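You operate a simulated robot arm through the tools that you are given. There is no shell and no other tool.

You are at the controls of a simulated robot arm. One attempt, no reset.

TASK
Set the changed limit back to the job card's value and move the LIMITS card to the tester top.
Fine: save it.

Only the result counts: the job must be done as asked and must still hold three seconds after the hand-in. Knocking over, shifting, dropping, spilling or breaking anything else fails it.

THE ROBOT
A 6-joint arm with a three-finger gripper, fixed in place. Base frame: the origin is at the foot of the arm, x ahead of it, y to its left, z up. Lengths are in mm, angles in rad, forces in N, time in s.
With the tool pointing down near the work surface it reaches from about 840 to 940 mm from the base axis. Its first joint turns from -2.897 to 2.897 rad. Payload 4.89 kg.
The tool frame sits at the grasp point between the pads (the TCP): z along the fingers, y along the line on which they close. The tips reach 30 mm beyond it. The gripper opens to 164 mm. The gripper's body begins 125 mm behind the TCP.
Orientation is that of the tool frame in the base frame, as [roll, pitch, yaw] about the fixed x, y, z axes, in that order (R = Rz(yaw) Ry(pitch) Rx(roll)). With the fingers straight down and closing along the base's y, the tool's x points along the base's -x, its y along +y and its z along -z.

THE INTERFACE
- The arm moves only by the tool move_arm. Its argument "targets" is one flat list of numbers, 7 for each row, row after row: the shift along the tool's x, y, z in m, then the turn, a rotation vector about the tool's x, y, z in degrees, then the gripper command, from -1 (fully open) to 1 (shut), values between in proportion. In form: [x, y, z, wx, wy, wz, hand, x, y, z, wx, wy, wz, hand, ...]. A call has 1 to 20 rows; each row is the pose to reach, as a shift and turn from the pose commanded when the call began, along the tool's axes at that moment. Rows are played at 5 a second. More than 50 mm and 0.15 rad between two rows, or a gripper value outside its range, and nothing of the call is played. Where a pose cannot be reached the arm comes as near as it can. A force on the tool above 40 N (or 10 N above the force at the start of the call, whichever is more), or a blocked arm, ends the call early, and 0.2 s more pass. The fingers move at their own pace (about 108 mm/s each) and stop on an object; they squeeze with about 42 N. The grip force told is the motor's: it shows also when the fingers shut on nothing. Time passes only in rows, and 0.2 s behind the last, so rows that repeat a pose let the fingers close. The reply holds the time, the measured pose of the TCP, the force on the tool along the base axes, the opening and the grip force, in the units named above and with some noise, with the torque about the TCP (base axes, N m) and any sound that the robot's microphone picked up.
- Cameras (640 x 400 px; columns grow to the right, rows downward): "scene" is fixed at [220.4, -498.7, 1548]; the picture's right is [0.32, -0.95, 0.00], its down [-0.07, -0.03, -1.00] and it looks along [0.94, 0.32, -0.08] (base axes); focal length 214 px, centre (320, 200). "wrist" rides on the gripper at [76, -2, -152] in the tool frame; the picture's right is [0.02, 1.00, 0.00], its down [-0.88, 0.02, -0.47] and it looks along [-0.47, 0.01, 0.88] (tool axes); focal length 247 px, centre (320, 200). There is no depth. A picture from a camera that has moved, and an enlarged one, comes with that camera's place and axes in the base frame and with its lens.
- capture(camera): a new picture of that camera. No time passes.
- lift_body(by): slides the trunk up (or, below 0, down) by that many mm; the arm rides with it, the base frame stays. It gives what a move gives, with no picture.
- close_up(camera, box): a new picture of the part [left, top, right, bottom] of that camera's present view, enlarged. No time passes.
- finish_job(): hands the job in; it is judged then, once.

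Places have to be worked out from the pictures, the camera data and where the tool is seen. Open the gripper and draw the arm clear of the work before you hand the job in, unless the task says otherwise.

The tools are called after ">>>" as name(argument=value, ...) on one line, values as JSON. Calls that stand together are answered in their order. move_arm: Moves the arm, as the interface text tells. Its arguments: {"type":"object","properties":{"targets":{"type":"array"}},"required":["targets"]} The other tools are called the same way: lift_body (by) slides the trunk up or down; capture (camera) takes a picture; close_up (camera, box) takes an enlarged picture of a part of a camera's view; finish_job () hands the job in.

At the start:

```text
time: 0.0
tcp_pos: [421.2, -386.7, 1499.1]
ee_rot: [3.141, -0.001, 3.141]
contact_force: [0.4, -0.2, 0.1]
torque: [0.01, -0.01, -0.01]
gripper_width: 164.2
finger_force: 0.1
trunk travel left (down, up): [-325.0, 65.0]
```

scene: 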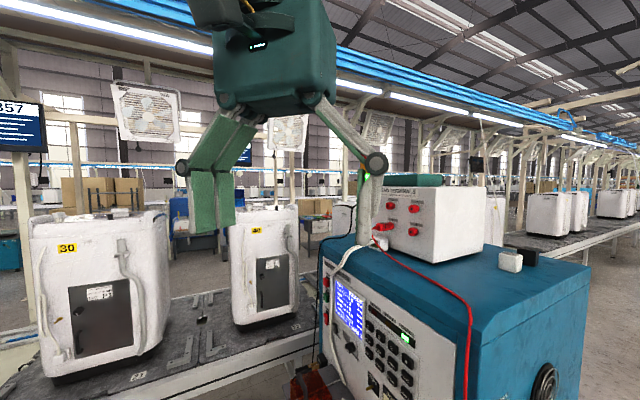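
wrist: 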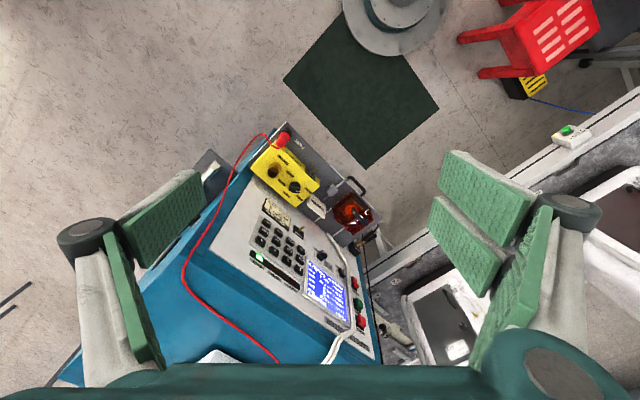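

I start by looking closely at the tester panel, its top and the surroundings in both cameras.

>>> close_up(camera="scene", box=[310, 250, 470, 400])

>>> close_up(camera="wrist", box=[200, 110, 400, 370])

>>> close_up(camera="scene", box=[360, 160, 560, 285])

>>> close_up(camera="scene", box=[0, 80, 100, 180])

```text
2.67 times, centred on (390, 325) of scene
camera zoom: at [220.4, -498.7, 1548.0], right [0.32, -0.95, 0.0], down [-0.07, -0.03, -1.0], along [0.94, 0.32, -0.08], focal length 572 px, centre (133, -133)
```

zoom: 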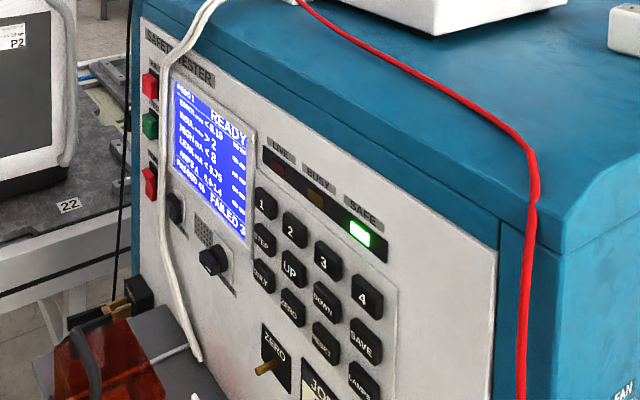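

```text
1.54 times, centred on (300, 240) of wrist
camera zoom: at [344.0, -388.9, 1651.1], right [-0.02, 1.0, 0.0], down [0.88, 0.02, 0.47], along [0.47, 0.01, -0.88], focal length 380 px, centre (351, 138)
```

zoom: 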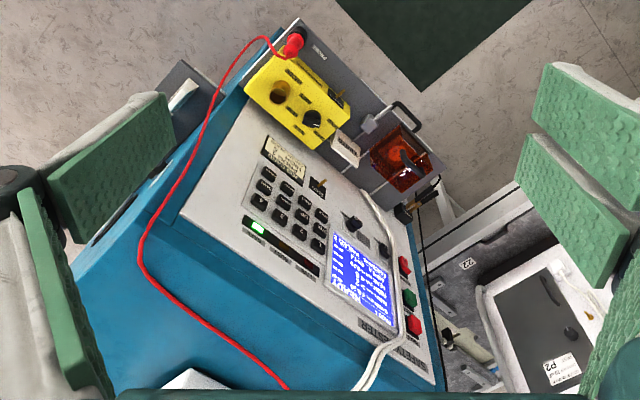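

```text
3.20 times, centred on (460, 222) of scene
camera zoom: at [220.4, -498.7, 1548.0], right [0.32, -0.95, 0.0], down [-0.07, -0.03, -1.0], along [0.94, 0.32, -0.08], focal length 686 px, centre (-128, 128)
```

zoom: 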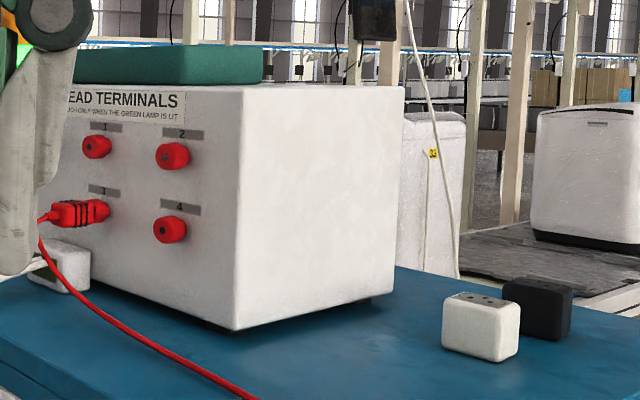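

```text
4.00 times, centred on (50, 130) of scene
camera zoom: at [220.4, -498.7, 1548.0], right [0.32, -0.95, 0.0], down [-0.07, -0.03, -1.0], along [0.94, 0.32, -0.08], focal length 858 px, centre (1400, 480)
```

zoom: 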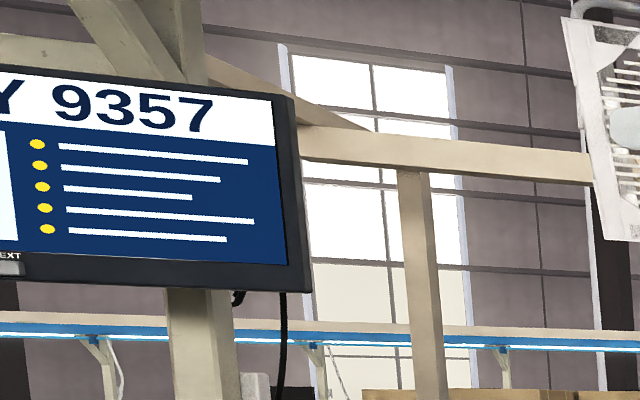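

The close-ups are rendered sharper, so I zoom in on the screen, the keys and the cards.

>>> close_up(camera="scene", box=[330, 275, 380, 345])

>>> close_up(camera="scene", box=[360, 315, 430, 400])

>>> close_up(camera="wrist", box=[250, 190, 310, 240])

>>> close_up(camera="wrist", box=[300, 255, 360, 330])

>>> close_up(camera="wrist", box=[240, 120, 390, 240])

>>> close_up(camera="wrist", box=[245, 220, 320, 280])

```text
5.71 times, centred on (355, 310) of scene
camera zoom: at [220.4, -498.7, 1548.0], right [0.32, -0.95, 0.0], down [-0.07, -0.03, -1.0], along [0.94, 0.32, -0.08], focal length 1226 px, centre (120, -429)
```

zoom: 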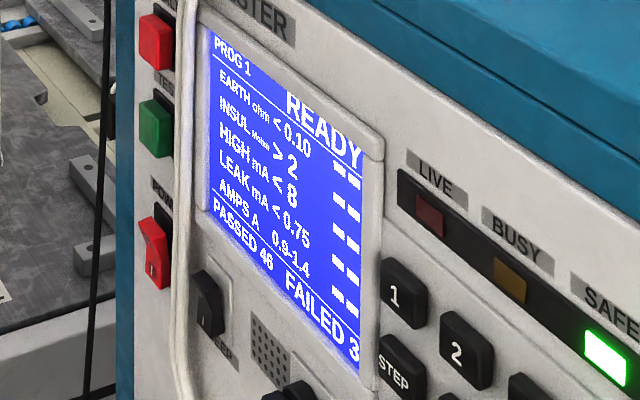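

```text
4.71 times, centred on (395, 358) of scene
camera zoom: at [220.4, -498.7, 1548.0], right [0.32, -0.95, 0.0], down [-0.07, -0.03, -1.0], along [0.94, 0.32, -0.08], focal length 1009 px, centre (-33, -541)
```

zoom: 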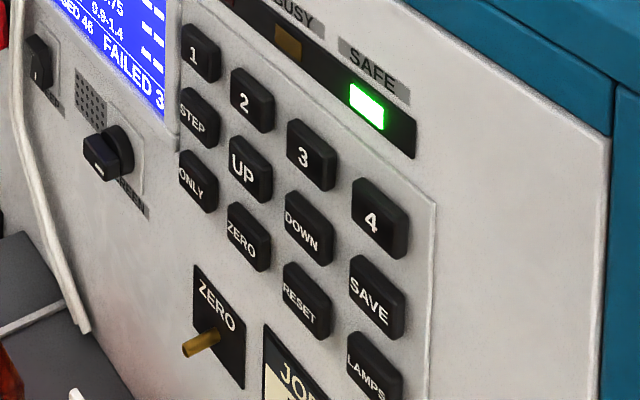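

```text
8.00 times, centred on (280, 215) of wrist
camera zoom: at [344.0, -388.9, 1651.1], right [-0.02, 1.0, 0.0], down [0.88, 0.02, 0.47], along [0.47, 0.01, -0.88], focal length 1976 px, centre (640, 80)
```

zoom: 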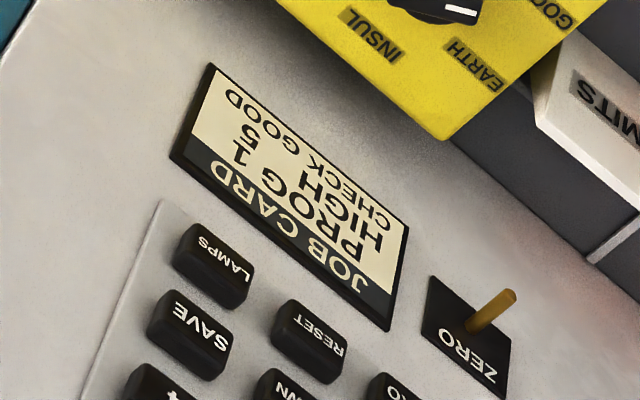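

```text
5.33 times, centred on (330, 292) of wrist
camera zoom: at [344.0, -388.9, 1651.1], right [-0.02, 1.0, 0.0], down [0.88, 0.02, 0.47], along [0.47, 0.01, -0.88], focal length 1317 px, centre (267, -293)
```

zoom: 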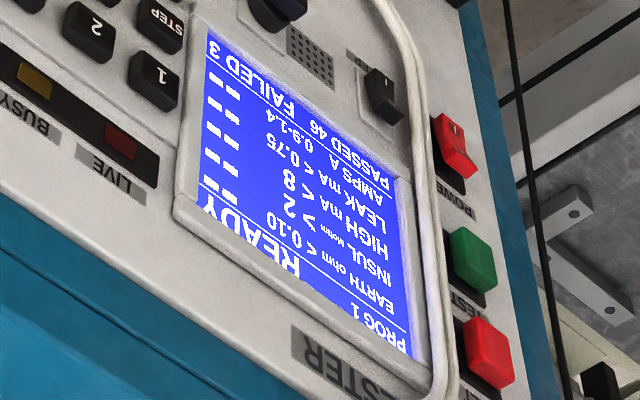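

```text
3.33 times, centred on (315, 180) of wrist
camera zoom: at [344.0, -388.9, 1651.1], right [-0.02, 1.0, 0.0], down [0.88, 0.02, 0.47], along [0.47, 0.01, -0.88], focal length 823 px, centre (337, 267)
```

zoom: 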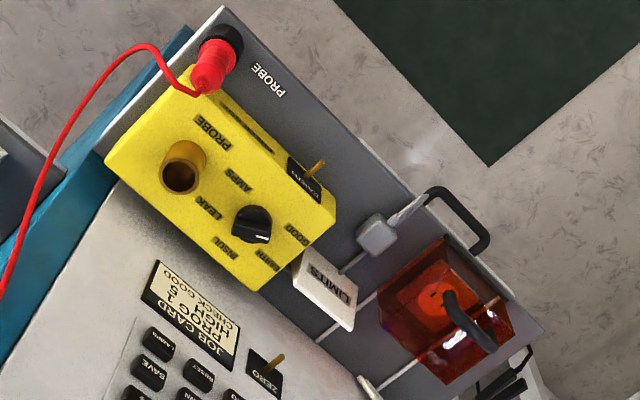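

```text
6.67 times, centred on (282, 250) of wrist
camera zoom: at [344.0, -388.9, 1651.1], right [-0.02, 1.0, 0.0], down [0.88, 0.02, 0.47], along [0.47, 0.01, -0.88], focal length 1646 px, centre (570, -133)
```

zoom: 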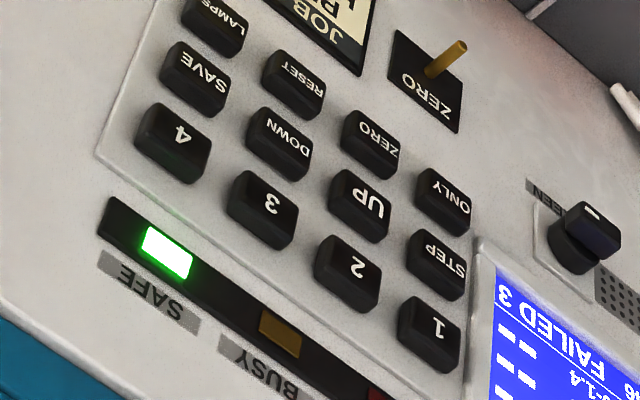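

The job card reads PROG 1, HIGH 5 and the screen shows HIGH mA < 8, so HIGH has to go from 8 to 5. I now look at the LIMITS card, the rocker switches and the space above the tester.

>>> close_up(camera="wrist", box=[295, 180, 345, 230])

>>> close_up(camera="wrist", box=[300, 230, 400, 290])

>>> close_up(camera="wrist", box=[180, 140, 260, 200])

>>> close_up(camera="scene", box=[290, 340, 400, 400])

>>> close_up(camera="wrist", box=[60, 330, 400, 400])

>>> close_up(camera="scene", box=[330, 150, 600, 400])

```text
8.00 times, centred on (320, 205) of wrist
camera zoom: at [344.0, -388.9, 1651.1], right [-0.02, 1.0, 0.0], down [0.88, 0.02, 0.47], along [0.47, 0.01, -0.88], focal length 1976 px, centre (320, 160)
```

zoom: 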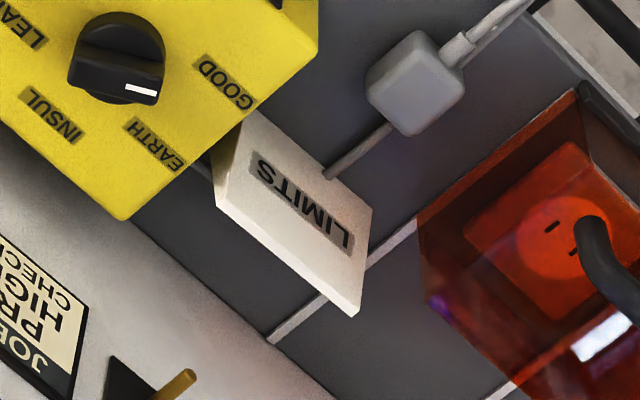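

```text
6.40 times, centred on (350, 260) of wrist
camera zoom: at [344.0, -388.9, 1651.1], right [-0.02, 1.0, 0.0], down [0.88, 0.02, 0.47], along [0.47, 0.01, -0.88], focal length 1581 px, centre (128, -184)
```

zoom: 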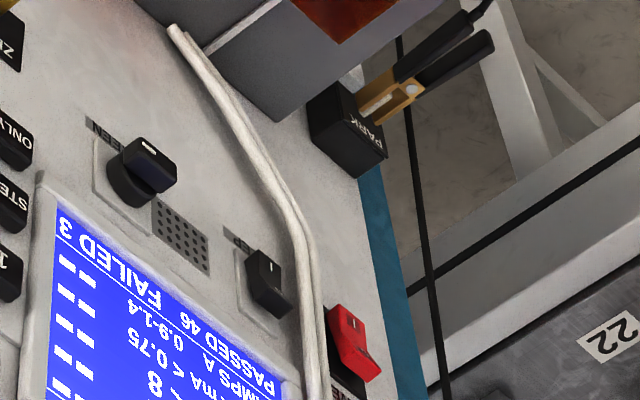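

```text
6.67 times, centred on (220, 170) of wrist
camera zoom: at [344.0, -388.9, 1651.1], right [-0.02, 1.0, 0.0], down [0.88, 0.02, 0.47], along [0.47, 0.01, -0.88], focal length 1646 px, centre (987, 400)
```

zoom: 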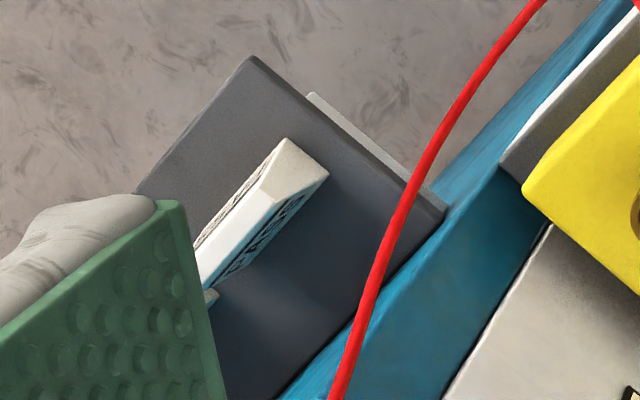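

```text
5.82 times, centred on (345, 370) of scene
camera zoom: at [220.4, -498.7, 1548.0], right [0.32, -0.95, 0.0], down [-0.07, -0.03, -1.0], along [0.94, 0.32, -0.08], focal length 1248 px, centre (174, -789)
```

zoom: 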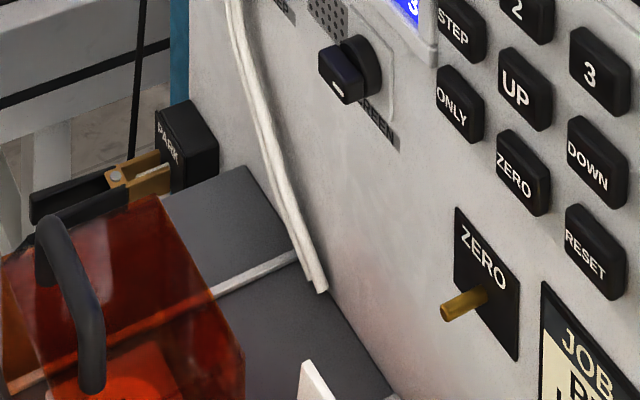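

```text
1.88 times, centred on (230, 365) of wrist
camera zoom: at [344.0, -388.9, 1651.1], right [-0.02, 1.0, 0.0], down [0.88, 0.02, 0.47], along [0.47, 0.01, -0.88], focal length 465 px, centre (489, -111)
```

zoom: 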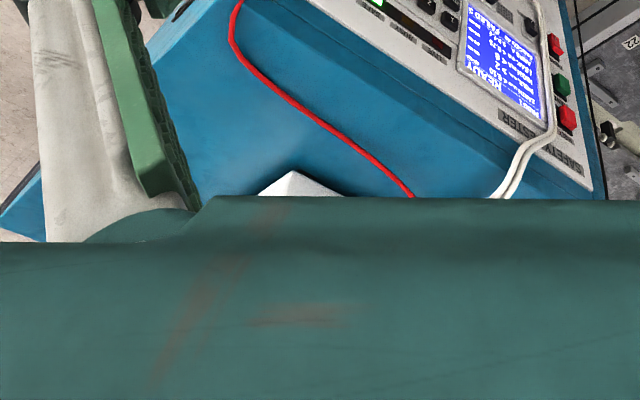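

```text
1.60 times, centred on (465, 275) of scene
camera zoom: at [220.4, -498.7, 1548.0], right [0.32, -0.95, 0.0], down [-0.07, -0.03, -1.0], along [0.94, 0.32, -0.08], focal length 343 px, centre (88, 80)
```

zoom: 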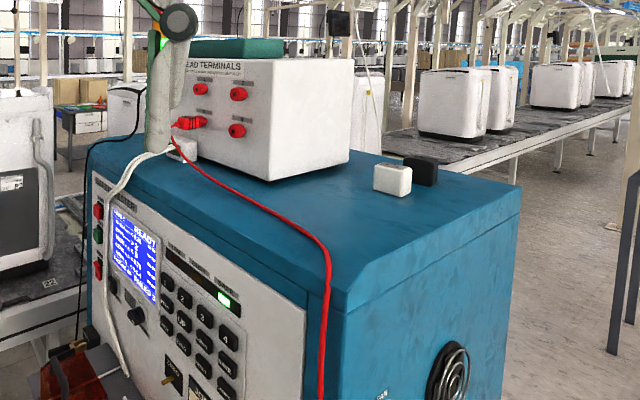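

The screen, keys and front shelf are now clear. I need more viewpoints to triangulate, so I move the wrist camera sideways (+y) and down in small steps, in free space well in front of the tester.

>>> move_arm(targets=[0, 0.04, 0.02, 0, 0, 0, -1, 0, 0.08, 0.04, 0, 0, 0, -1, 0, 0.12, 0.06, 0, 0, 0, -1, 0, 0.16, 0.08, 0, 0, 0, -1])

>>> capture(camera="wrist")

>>> capture(camera="scene")

```text
time: 1.0
tcp_pos: [422.5, -225.1, 1422.2]
ee_rot: [3.141, 0.003, 3.141]
contact_force: [0.3, -0.3, -1.1]
torque: [0.1, 0.1, 0.0]
gripper_width: 164.3
finger_force: 0.0
trunk travel left (down, up): [-325.0, 65.0]
```

```text
taken
camera wrist: at [346.3, -228.9, 1574.5], right [-0.02, 1.0, 0.0], down [0.88, 0.02, 0.47], along [0.47, 0.01, -0.88], focal length 247 px, centre (320, 200)
```

wrist: 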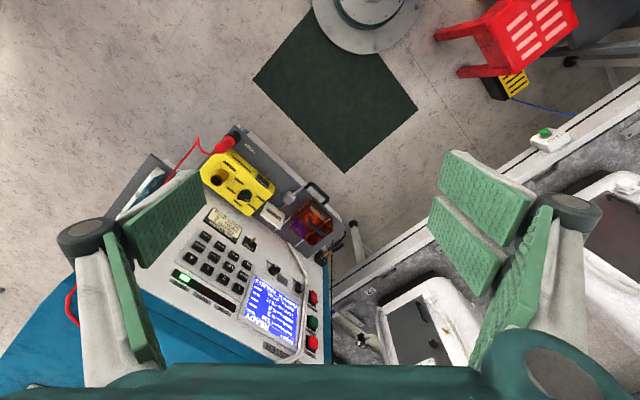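

```text
taken
```

scene: 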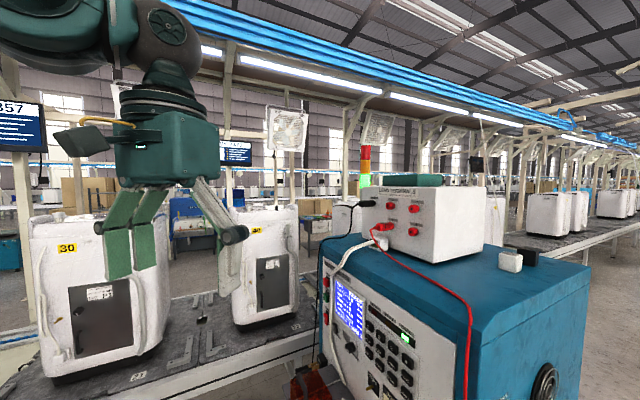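

That gives a good baseline. I take close-ups of the same features from here.

>>> close_up(camera="wrist", box=[170, 200, 330, 300])

>>> close_up(camera="wrist", box=[200, 120, 360, 220])

>>> close_up(camera="wrist", box=[250, 185, 330, 245])

>>> close_up(camera="wrist", box=[110, 140, 190, 200])

>>> close_up(camera="wrist", box=[230, 270, 330, 370])

```text
4.00 times, centred on (250, 250) of wrist
camera zoom: at [346.3, -228.9, 1574.5], right [-0.02, 1.0, 0.0], down [0.88, 0.02, 0.47], along [0.47, 0.01, -0.88], focal length 988 px, centre (600, 0)
```

zoom: 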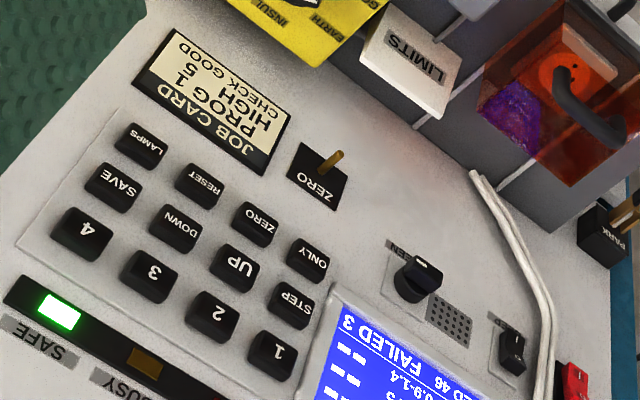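

```text
4.00 times, centred on (280, 170) of wrist
camera zoom: at [346.3, -228.9, 1574.5], right [-0.02, 1.0, 0.0], down [0.88, 0.02, 0.47], along [0.47, 0.01, -0.88], focal length 988 px, centre (480, 320)
```

zoom: 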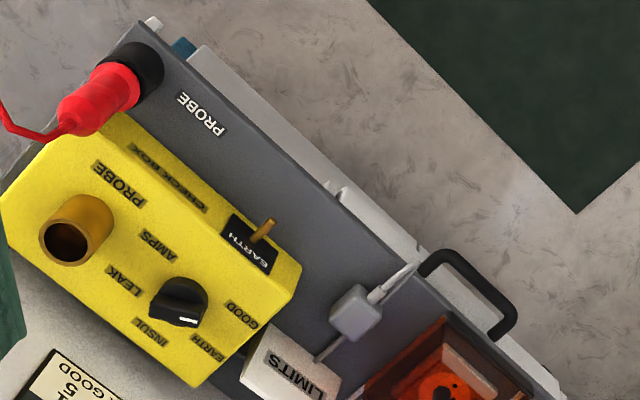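

```text
6.67 times, centred on (290, 215) of wrist
camera zoom: at [346.3, -228.9, 1574.5], right [-0.02, 1.0, 0.0], down [0.88, 0.02, 0.47], along [0.47, 0.01, -0.88], focal length 1646 px, centre (520, 100)
```

zoom: 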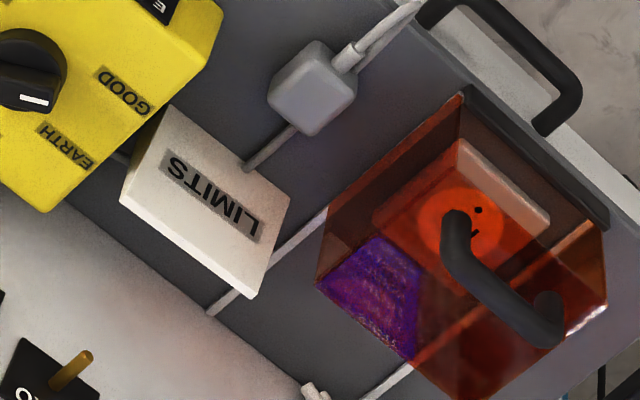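

```text
6.67 times, centred on (150, 170) of wrist
camera zoom: at [346.3, -228.9, 1574.5], right [-0.02, 1.0, 0.0], down [0.88, 0.02, 0.47], along [0.47, 0.01, -0.88], focal length 1646 px, centre (1453, 400)
```

zoom: 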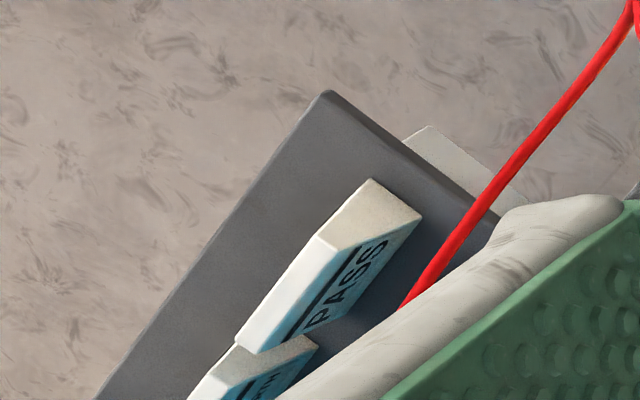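

```text
4.00 times, centred on (280, 320) of wrist
camera zoom: at [346.3, -228.9, 1574.5], right [-0.02, 1.0, 0.0], down [0.88, 0.02, 0.47], along [0.47, 0.01, -0.88], focal length 988 px, centre (480, -280)
```

zoom: 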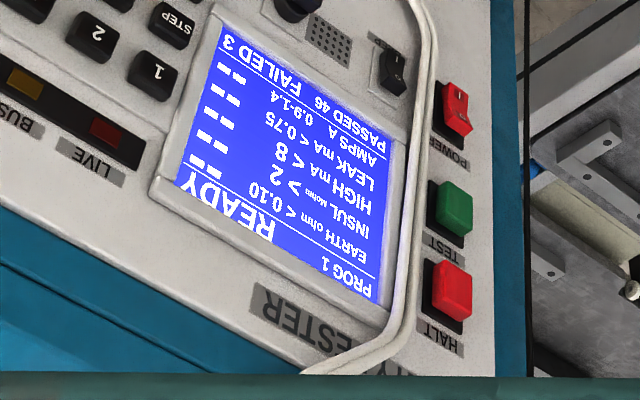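

Triangulating the keys from both views puts the panel vertical at a 45° yaw. The key faces lie in the plane 934 mm along (0.707, -0.707), with rows at z ≈ 1093, 1047 and 1000. The LIMITS card stands on the shelf at z ≈ 758, about 88 mm wide and 84 mm tall, between the yellow box and the red cover. I square the tool to the panel (yaw 45°) and move nearer for better views.

>>> move_arm(targets=[-0.036, -0.01, 0, 0, 0, 7.5, -1, -0.072, -0.02, 0, 0, 0, 15, -1, -0.107, -0.029, 0, 0, 0, 22.5, -1, -0.143, -0.039, 0, 0, 0, 30, -1, -0.178, -0.048, 0, 0, 0, 37.5, -1, -0.214, -0.058, 0, 0, 0, 45, -1])

>>> capture(camera="wrist")

>>> capture(camera="scene")

```text
time: 2.4
tcp_pos: [632.0, -285.0, 1419.9]
ee_rot: [3.141, 0.001, 2.354]
contact_force: [-0.5, 0.7, 0.4]
torque: [-0.04, -0.12, 0.0]
gripper_width: 164.1
finger_force: 0.1
trunk travel left (down, up): [-325.0, 65.0]
```

```text
taken
camera wrist: at [578.2, -233.0, 1572.3], right [0.69, 0.72, 0.0], down [0.63, -0.61, 0.47], along [0.34, -0.33, -0.88], focal length 247 px, centre (320, 200)
```

wrist: 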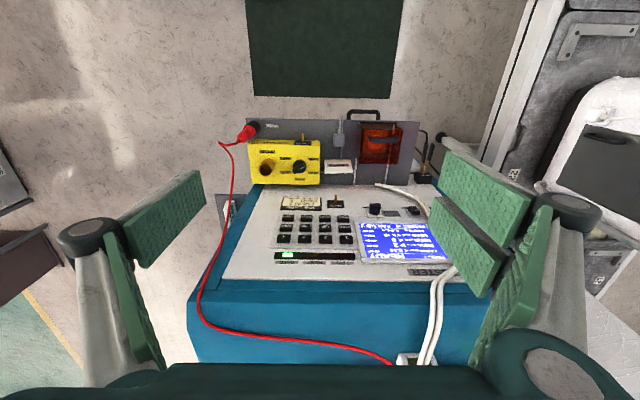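

```text
taken
```

scene: 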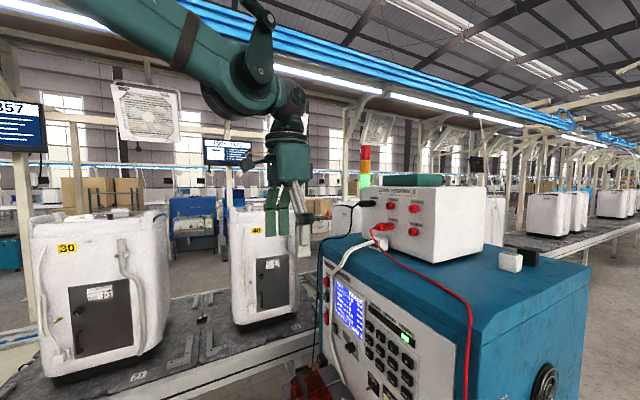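

The view is now square to the panel. I zoom in on the top of the tester, the rocker labels, and the card area.

>>> close_up(camera="wrist", box=[180, 240, 480, 370])

>>> close_up(camera="wrist", box=[260, 190, 360, 250])

>>> close_up(camera="wrist", box=[300, 110, 440, 200])

>>> close_up(camera="wrist", box=[350, 190, 440, 270])

>>> close_up(camera="wrist", box=[200, 180, 260, 240])

>>> close_up(camera="scene", box=[370, 200, 600, 344])

```text
2.13 times, centred on (330, 305) of wrist
camera zoom: at [578.2, -233.0, 1572.3], right [0.69, 0.72, 0.0], down [0.63, -0.61, 0.47], along [0.34, -0.33, -0.88], focal length 527 px, centre (299, -24)
```

zoom: 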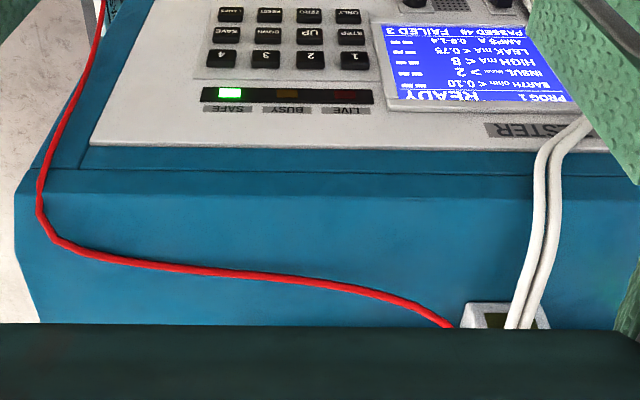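

```text
6.40 times, centred on (310, 220) of wrist
camera zoom: at [578.2, -233.0, 1572.3], right [0.69, 0.72, 0.0], down [0.63, -0.61, 0.47], along [0.34, -0.33, -0.88], focal length 1581 px, centre (384, 72)
```

zoom: 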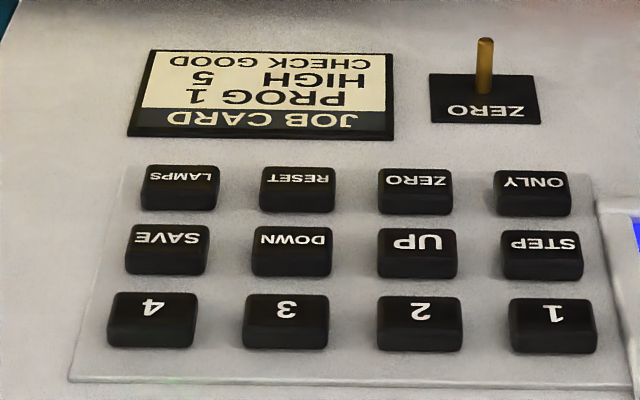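

```text
4.44 times, centred on (370, 155) of wrist
camera zoom: at [578.2, -233.0, 1572.3], right [0.69, 0.72, 0.0], down [0.63, -0.61, 0.47], along [0.34, -0.33, -0.88], focal length 1098 px, centre (98, 400)
```

zoom: 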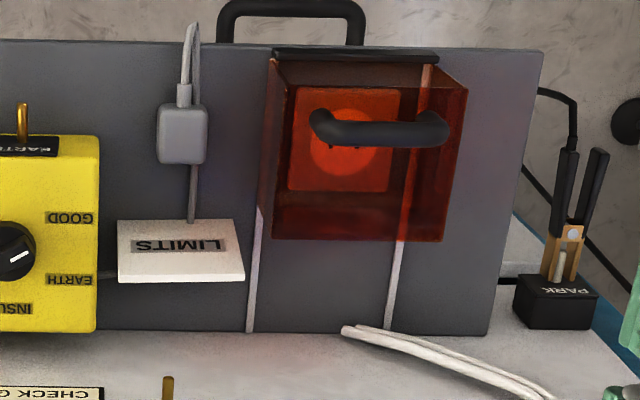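

```text
5.00 times, centred on (395, 230) of wrist
camera zoom: at [578.2, -233.0, 1572.3], right [0.69, 0.72, 0.0], down [0.63, -0.61, 0.47], along [0.34, -0.33, -0.88], focal length 1235 px, centre (-55, 50)
```

zoom: 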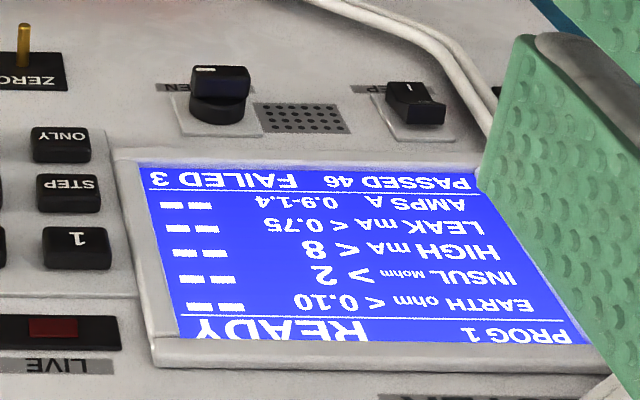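

```text
6.67 times, centred on (230, 210) of wrist
camera zoom: at [578.2, -233.0, 1572.3], right [0.69, 0.72, 0.0], down [0.63, -0.61, 0.47], along [0.34, -0.33, -0.88], focal length 1646 px, centre (920, 133)
```

zoom: 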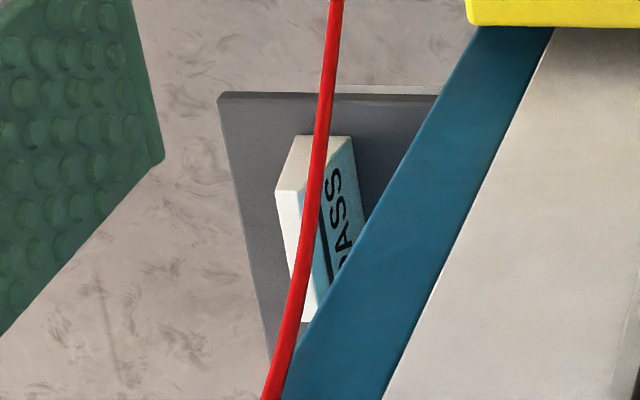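

```text
2.78 times, centred on (485, 272) of scene
camera zoom: at [220.4, -498.7, 1548.0], right [0.32, -0.95, 0.0], down [-0.07, -0.03, -1.0], along [0.94, 0.32, -0.08], focal length 596 px, centre (-138, 0)
```

zoom: 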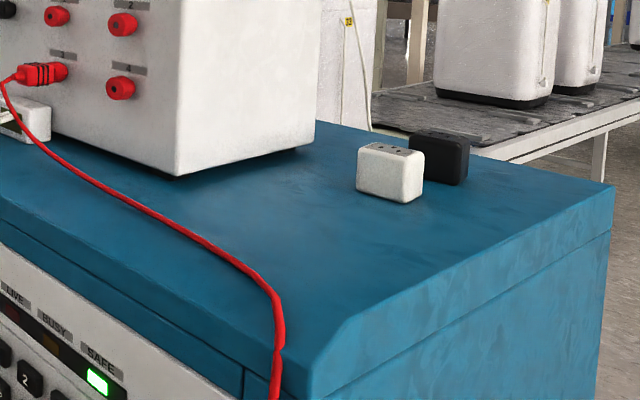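

I zoom further on the top front edge and right corner to fix the height of the tester top.

>>> close_up(camera="wrist", box=[180, 260, 300, 365])

>>> close_up(camera="scene", box=[430, 270, 530, 370])

>>> close_up(camera="scene", box=[310, 200, 450, 300])

>>> close_up(camera="wrist", box=[360, 260, 480, 365])

```text
3.81 times, centred on (240, 312) of wrist
camera zoom: at [578.2, -233.0, 1572.3], right [0.69, 0.72, 0.0], down [0.63, -0.61, 0.47], along [0.34, -0.33, -0.88], focal length 941 px, centre (625, -229)
```

zoom: 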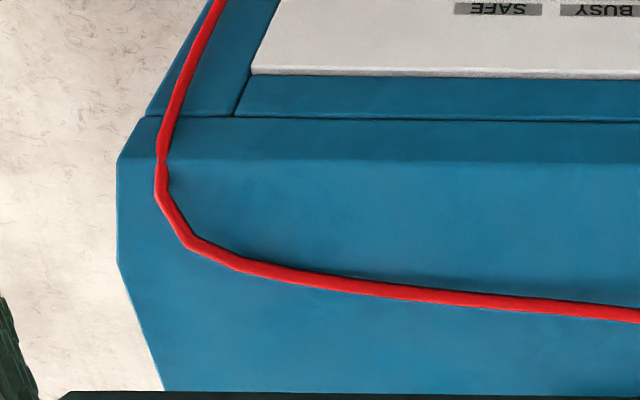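

```text
4.00 times, centred on (480, 320) of scene
camera zoom: at [220.4, -498.7, 1548.0], right [0.32, -0.95, 0.0], down [-0.07, -0.03, -1.0], along [0.94, 0.32, -0.08], focal length 858 px, centre (-320, -280)
```

zoom: 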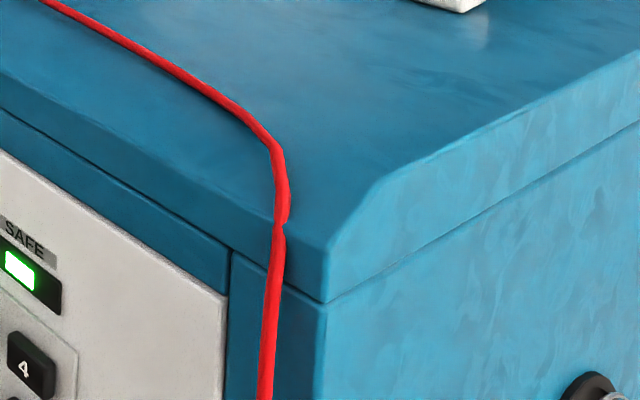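

```text
4.00 times, centred on (380, 250) of scene
camera zoom: at [220.4, -498.7, 1548.0], right [0.32, -0.95, 0.0], down [-0.07, -0.03, -1.0], along [0.94, 0.32, -0.08], focal length 858 px, centre (80, 0)
```

zoom: 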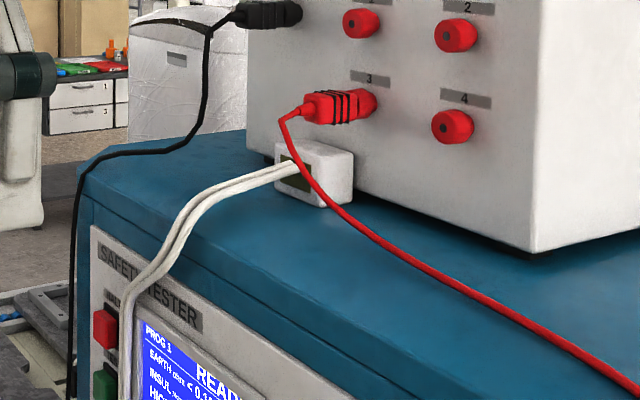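

```text
3.81 times, centred on (420, 312) of wrist
camera zoom: at [578.2, -233.0, 1572.3], right [0.69, 0.72, 0.0], down [0.63, -0.61, 0.47], along [0.34, -0.33, -0.88], focal length 941 px, centre (-61, -229)
```

zoom: 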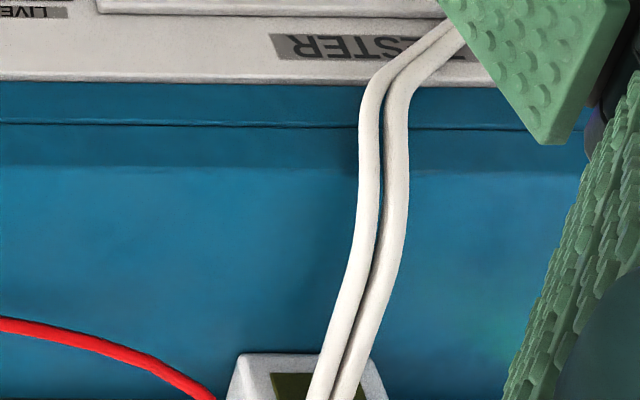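

I worked out the top: the flat part starts at s ≈ 998 (distance along (0.707, -0.707)) with z ≈ 1288, and the red cable crosses it at s ≈ 1000–1050. I now close the gripper, tilt the tool 45° toward the panel, and move to a stand-off in front of the STEP key, going halfway first.

>>> move_arm(targets=[-0.02, 0.007, 0.036, 0, -5, 0, 1, -0.04, 0.014, 0.072, 0, -10, 0, 1, -0.06, 0.021, 0.108, 0, -15, 0, 1, -0.08, 0.028, 0.144, 0, -20, 0, 1, -0.1, 0.034, 0.18, 0, -25, 0, 1, -0.11, 0.04, 0.216, 0, -30, 0, 1])

>>> capture(camera="wrist")

>>> capture(camera="scene")

```text
time: 3.8
tcp_pos: [741.3, -334.7, 1204.1]
ee_rot: [3.14, 0.525, 2.356]
contact_force: [0.0, -0.4, -0.6]
torque: [0.02, -0.04, 0.04]
gripper_width: 0.0
finger_force: 41.9
trunk travel left (down, up): [-325.0, 65.0]
```

```text
taken
camera wrist: at [639.2, -236.2, 1298.5], right [0.69, 0.72, -0.01], down [0.38, -0.36, 0.85], along [0.61, -0.59, -0.53], focal length 247 px, centre (320, 200)
```

wrist: 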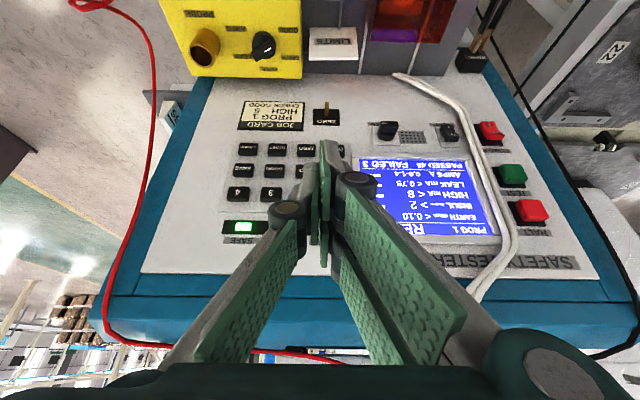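

```text
taken
```

scene: 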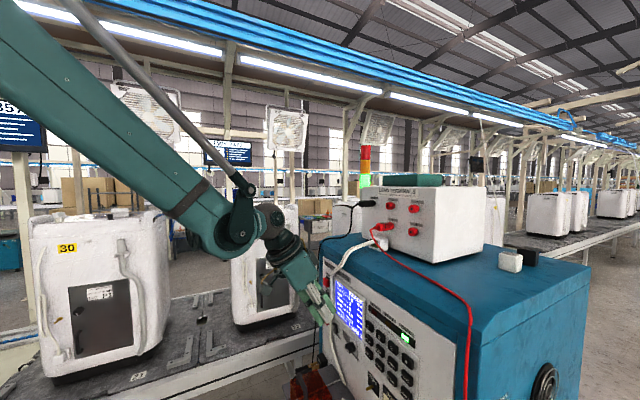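

The pose tracks well (tilt 30°). I continue to a stand-off about 30 mm short of the STEP key with 45° tilt.

>>> move_arm(targets=[-0.006, 0.005, 0.037, 0, -3, 0, 1, -0.011, 0.01, 0.074, 0, -6, 0, 1, -0.016, 0.015, 0.11, 0, -9, 0, 1, -0.021, 0.02, 0.147, 0, -12, 0, 1, -0.0262, 0.024, 0.1826, 0, -15, 0, 1, -0.0262, 0.024, 0.1826, 0, -15, 0, 1])

>>> capture(camera="wrist")

>>> close_up(camera="scene", box=[310, 260, 430, 390])

```text
time: 5.2
tcp_pos: [839.7, -397.7, 1060.1]
ee_rot: [3.141, 0.784, 2.357]
contact_force: [1.2, -0.8, -1.5]
torque: [-0.03, 0.04, -0.05]
gripper_width: 0.0
finger_force: 42.6
trunk travel left (down, up): [-325.0, 65.0]
```

```text
taken
camera wrist: at [724.5, -285.8, 1112.4], right [0.7, 0.72, -0.02], down [0.22, -0.19, 0.96], along [0.68, -0.67, -0.29], focal length 247 px, centre (320, 200)
```

wrist: 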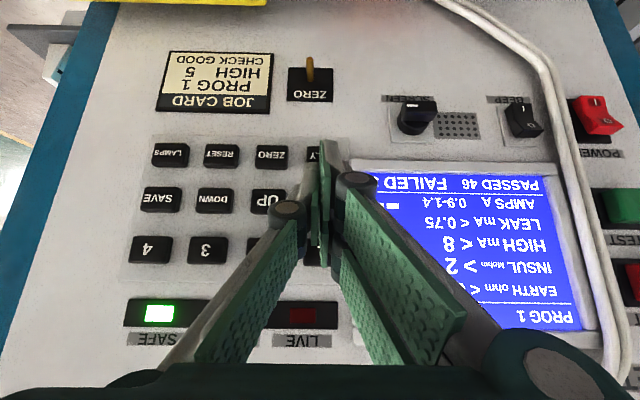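

```text
3.08 times, centred on (370, 325) of scene
camera zoom: at [220.4, -498.7, 1548.0], right [0.32, -0.95, 0.0], down [-0.07, -0.03, -1.0], along [0.94, 0.32, -0.08], focal length 660 px, centre (166, -185)
```

zoom: 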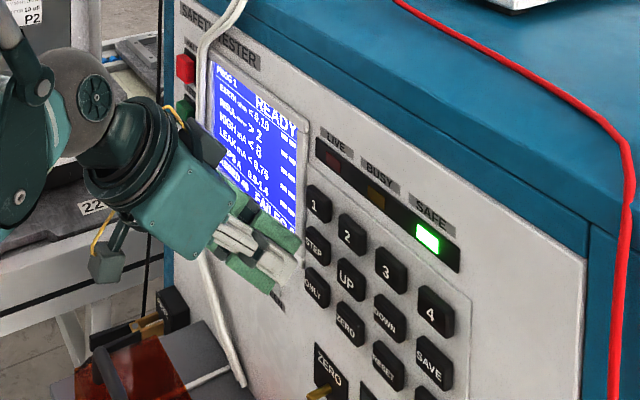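

TCP is at t=312.5, s=875, z=1060, which matches the key column and row from this close view. I advance toward the STEP key to just before contact.

>>> move_arm(targets=[-0.01, 0, 0.01, 0, 0, 0, 1, -0.0177, 0, 0.0177, 0, 0, 0, 1, -0.0177, 0, 0.0177, 0, 0, 0, 1])

>>> close_up(camera="scene", box=[340, 290, 420, 370])

>>> close_up(camera="wrist", box=[230, 120, 430, 270])

```text
time: 6.0
tcp_pos: [855.9, -415.4, 1059.9]
ee_rot: [-3.142, 0.784, 2.357]
contact_force: [-2.5, 2.0, 3.5]
torque: [-0.1, -0.08, -0.06]
gripper_width: 0.0
finger_force: 42.1
trunk travel left (down, up): [-325.0, 65.0]
heard: click
```

```text
5.00 times, centred on (380, 330) of scene
camera zoom: at [220.4, -498.7, 1548.0], right [0.32, -0.95, 0.0], down [-0.07, -0.03, -1.0], along [0.94, 0.32, -0.08], focal length 1072 px, centre (20, -450)
```

zoom: 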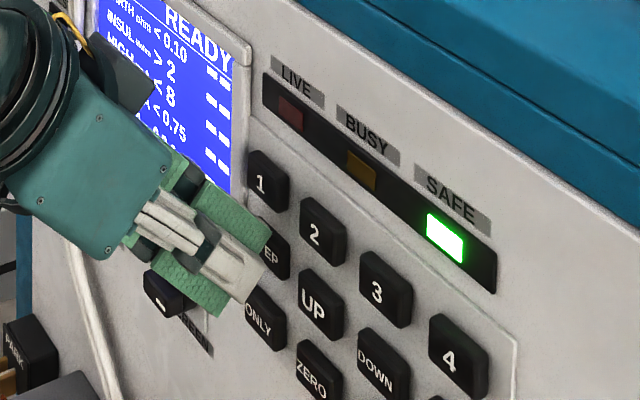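

```text
2.67 times, centred on (330, 195) of wrist
camera zoom: at [739.7, -303.3, 1112.7], right [0.7, 0.72, -0.02], down [0.22, -0.19, 0.96], along [0.68, -0.67, -0.29], focal length 659 px, centre (293, 213)
```

zoom: 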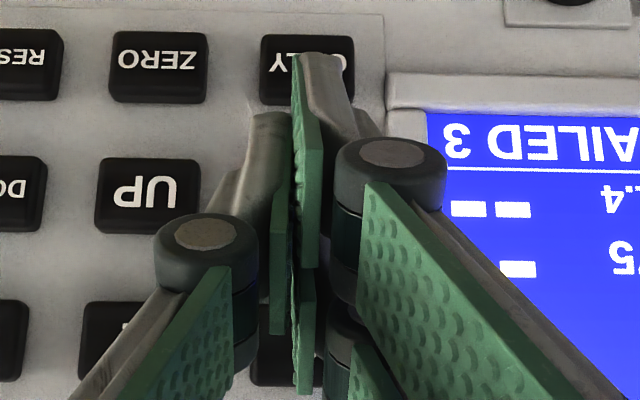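

A click was heard with only a few newtons. I back off straight away and read the screen to see what the key did.

>>> move_arm(targets=[0.01, 0, -0.01, 0, 0, 0, 1, 0.025, 0, -0.025, 0, 0, 0, 1, 0.05, 0, -0.05, 0, 0, 0, 1])

>>> capture(camera="wrist")

>>> close_up(camera="scene", box=[325, 270, 425, 350])

```text
time: 6.8
tcp_pos: [806.0, -368.7, 1058.9]
ee_rot: [3.141, 0.786, 2.357]
contact_force: [0.9, -0.3, -0.7]
torque: [-0.02, 0.01, -0.01]
gripper_width: 0.1
finger_force: 41.7
trunk travel left (down, up): [-325.0, 65.0]
```

```text
taken
camera wrist: at [690.1, -254.9, 1112.0], right [0.7, 0.72, -0.02], down [0.22, -0.19, 0.96], along [0.68, -0.67, -0.29], focal length 247 px, centre (320, 200)
```

wrist: 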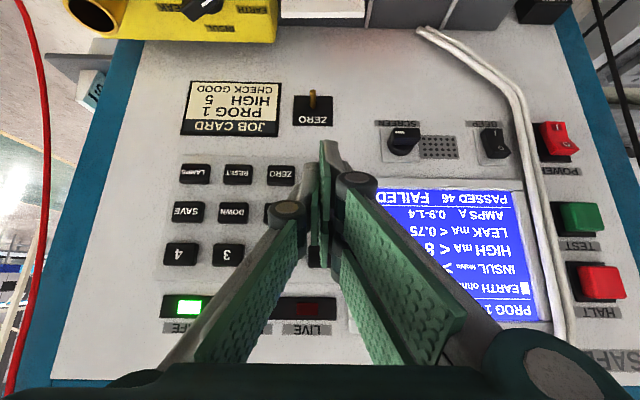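

```text
5.00 times, centred on (375, 310) of scene
camera zoom: at [220.4, -498.7, 1548.0], right [0.32, -0.95, 0.0], down [-0.07, -0.03, -1.0], along [0.94, 0.32, -0.08], focal length 1072 px, centre (45, -350)
```

zoom: 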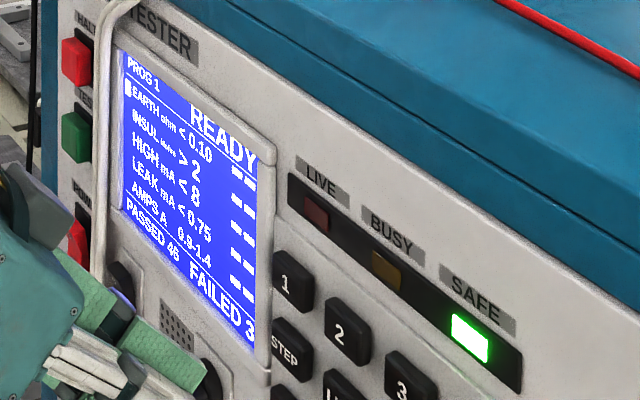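

STEP works: the cursor is now at EARTH. I press STEP again with the same stroke (forward, press, back) and check.

>>> move_arm(targets=[-0.03, 0, 0.03, 0, 0, 0, 1, -0.043, 0, 0.043, 0, 0, 0, 1, -0.05, 0, 0.05, 0, 0, 0, 1, -0.05, 0, 0.05, 0, 0, 0, 1, -0.038, 0, 0.038, 0, 0, 0, 1, -0.02, 0, 0.02, 0, 0, 0, 1])

>>> close_up(camera="scene", box=[325, 270, 425, 350])

```text
time: 8.2
tcp_pos: [826.2, -386.6, 1055.7]
ee_rot: [-3.141, 0.786, 2.357]
contact_force: [0.7, -1.0, -0.4]
torque: [0.05, 0.01, 0.01]
gripper_width: 0.1
finger_force: 42.4
trunk travel left (down, up): [-325.0, 65.0]
heard: click
```

```text
5.00 times, centred on (375, 310) of scene
camera zoom: at [220.4, -498.7, 1548.0], right [0.32, -0.95, 0.0], down [-0.07, -0.03, -1.0], along [0.94, 0.32, -0.08], focal length 1072 px, centre (45, -350)
```

zoom: 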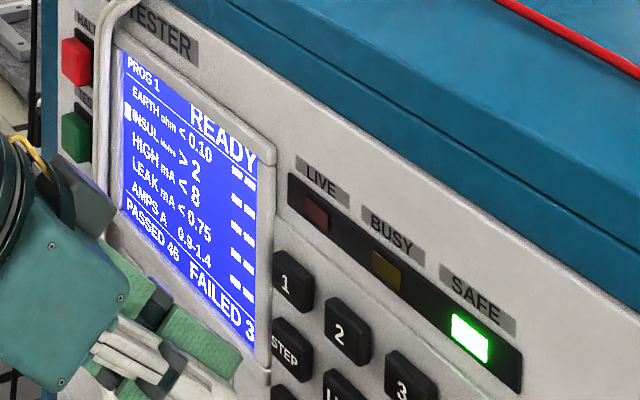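

The cursor is at INSUL. One more STEP press to reach HIGH.

>>> move_arm(targets=[-0.015, 0, 0.015, 0, 0, 0, 1, -0.024, 0, 0.024, 0, 0, 0, 1, -0.03, 0, 0.03, 0, 0, 0, 1, -0.03, 0, 0.03, 0, 0, 0, 1, -0.018, 0, 0.018, 0, 0, 0, 1, 0, 0, 0, 0, 0, 0, 1, 0, 0, 0, 0, 0, 0, 1])

>>> close_up(camera="scene", box=[325, 270, 425, 350])

>>> capture(camera="wrist")

```text
time: 9.8
tcp_pos: [824.3, -386.0, 1057.2]
ee_rot: [3.141, 0.786, 2.356]
contact_force: [0.3, 0.1, -0.2]
torque: [-0.04, -0.03, -0.02]
gripper_width: 0.1
finger_force: 41.7
trunk travel left (down, up): [-325.0, 65.0]
heard: click
```

```text
5.00 times, centred on (375, 310) of scene
camera zoom: at [220.4, -498.7, 1548.0], right [0.32, -0.95, 0.0], down [-0.07, -0.03, -1.0], along [0.94, 0.32, -0.08], focal length 1072 px, centre (45, -350)
```

zoom: 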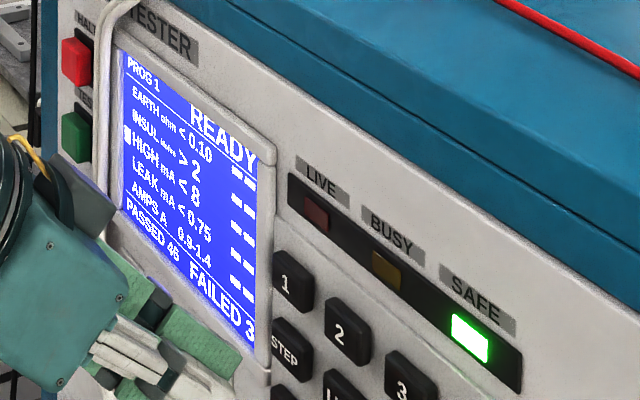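

```text
taken
camera wrist: at [708.7, -273.6, 1110.9], right [0.7, 0.72, -0.02], down [0.22, -0.19, 0.96], along [0.68, -0.67, -0.29], focal length 247 px, centre (320, 200)
```

wrist: 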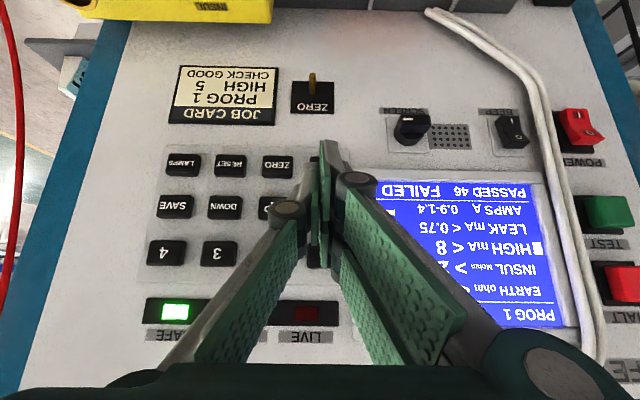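

The cursor is at HIGH. I shift 97 mm along the panel to the DOWN key and press it once.

>>> move_arm(targets=[0, -0.04, 0, 0, 0, 0, 1, 0, -0.08, 0, 0, 0, 0, 1, -0.001, -0.097, -0.001, 0, 0, 0, 1, -0.001, -0.097, -0.001, 0, 0, 0, 1])

>>> capture(camera="wrist")

>>> close_up(camera="scene", box=[325, 270, 425, 350])

```text
time: 10.8
tcp_pos: [755.8, -455.2, 1058.8]
ee_rot: [-3.141, 0.786, 2.354]
contact_force: [-0.3, -0.2, 0.0]
torque: [0.11, -0.06, 0.07]
gripper_width: 0.0
finger_force: 42.6
trunk travel left (down, up): [-325.0, 65.0]
```

```text
taken
camera wrist: at [639.9, -343.1, 1111.7], right [0.7, 0.72, -0.01], down [0.22, -0.19, 0.96], along [0.68, -0.67, -0.29], focal length 247 px, centre (320, 200)
```

wrist: 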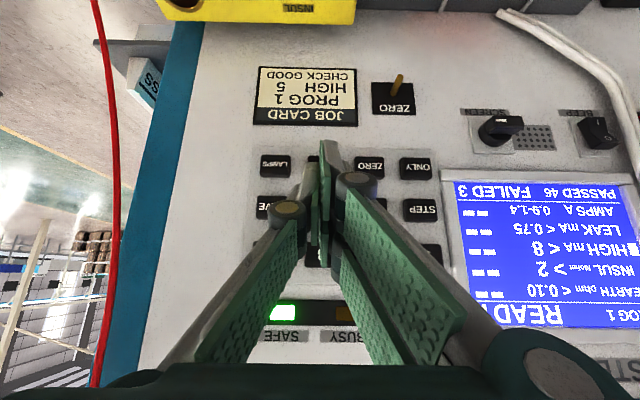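

```text
5.00 times, centred on (375, 310) of scene
camera zoom: at [220.4, -498.7, 1548.0], right [0.32, -0.95, 0.0], down [-0.07, -0.03, -1.0], along [0.94, 0.32, -0.08], focal length 1072 px, centre (45, -350)
```

zoom: 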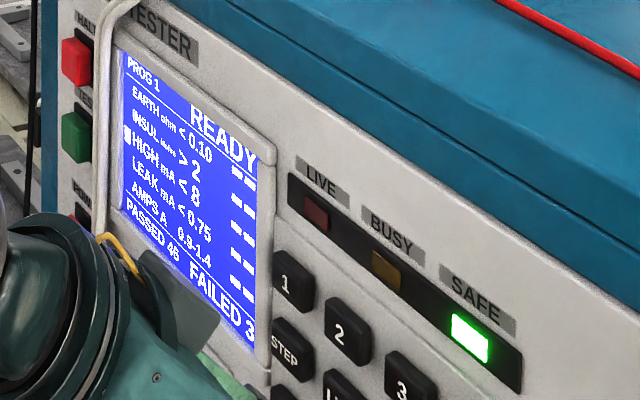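

The tool is at t=212.6, in line with DOWN. I press once.

>>> move_arm(targets=[-0.015, 0, 0.015, 0, 0, 0, 1, -0.024, 0, 0.024, 0, 0, 0, 1, -0.03, 0, 0.03, 0, 0, 0, 1, -0.03, 0, 0.03, 0, 0, 0, 1, -0.018, 0, 0.018, 0, 0, 0, 1, 0, 0, 0, 0, 0, 0, 1, 0, 0, 0, 0, 0, 0, 1])

>>> close_up(camera="wrist", box=[440, 160, 640, 340])

```text
time: 12.4
tcp_pos: [756.6, -454.3, 1061.0]
ee_rot: [3.141, 0.786, 2.356]
contact_force: [-0.7, -0.5, 0.9]
torque: [0.0, -0.02, -0.02]
gripper_width: 0.4
finger_force: 42.7
trunk travel left (down, up): [-325.0, 65.0]
heard: click
```

```text
2.22 times, centred on (540, 250) of wrist
camera zoom: at [640.6, -341.3, 1114.6], right [0.7, 0.72, -0.02], down [0.22, -0.19, 0.96], along [0.68, -0.67, -0.29], focal length 549 px, centre (-169, 89)
```

zoom: 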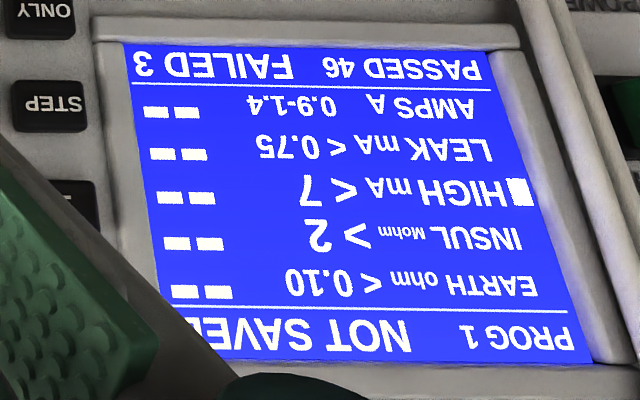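

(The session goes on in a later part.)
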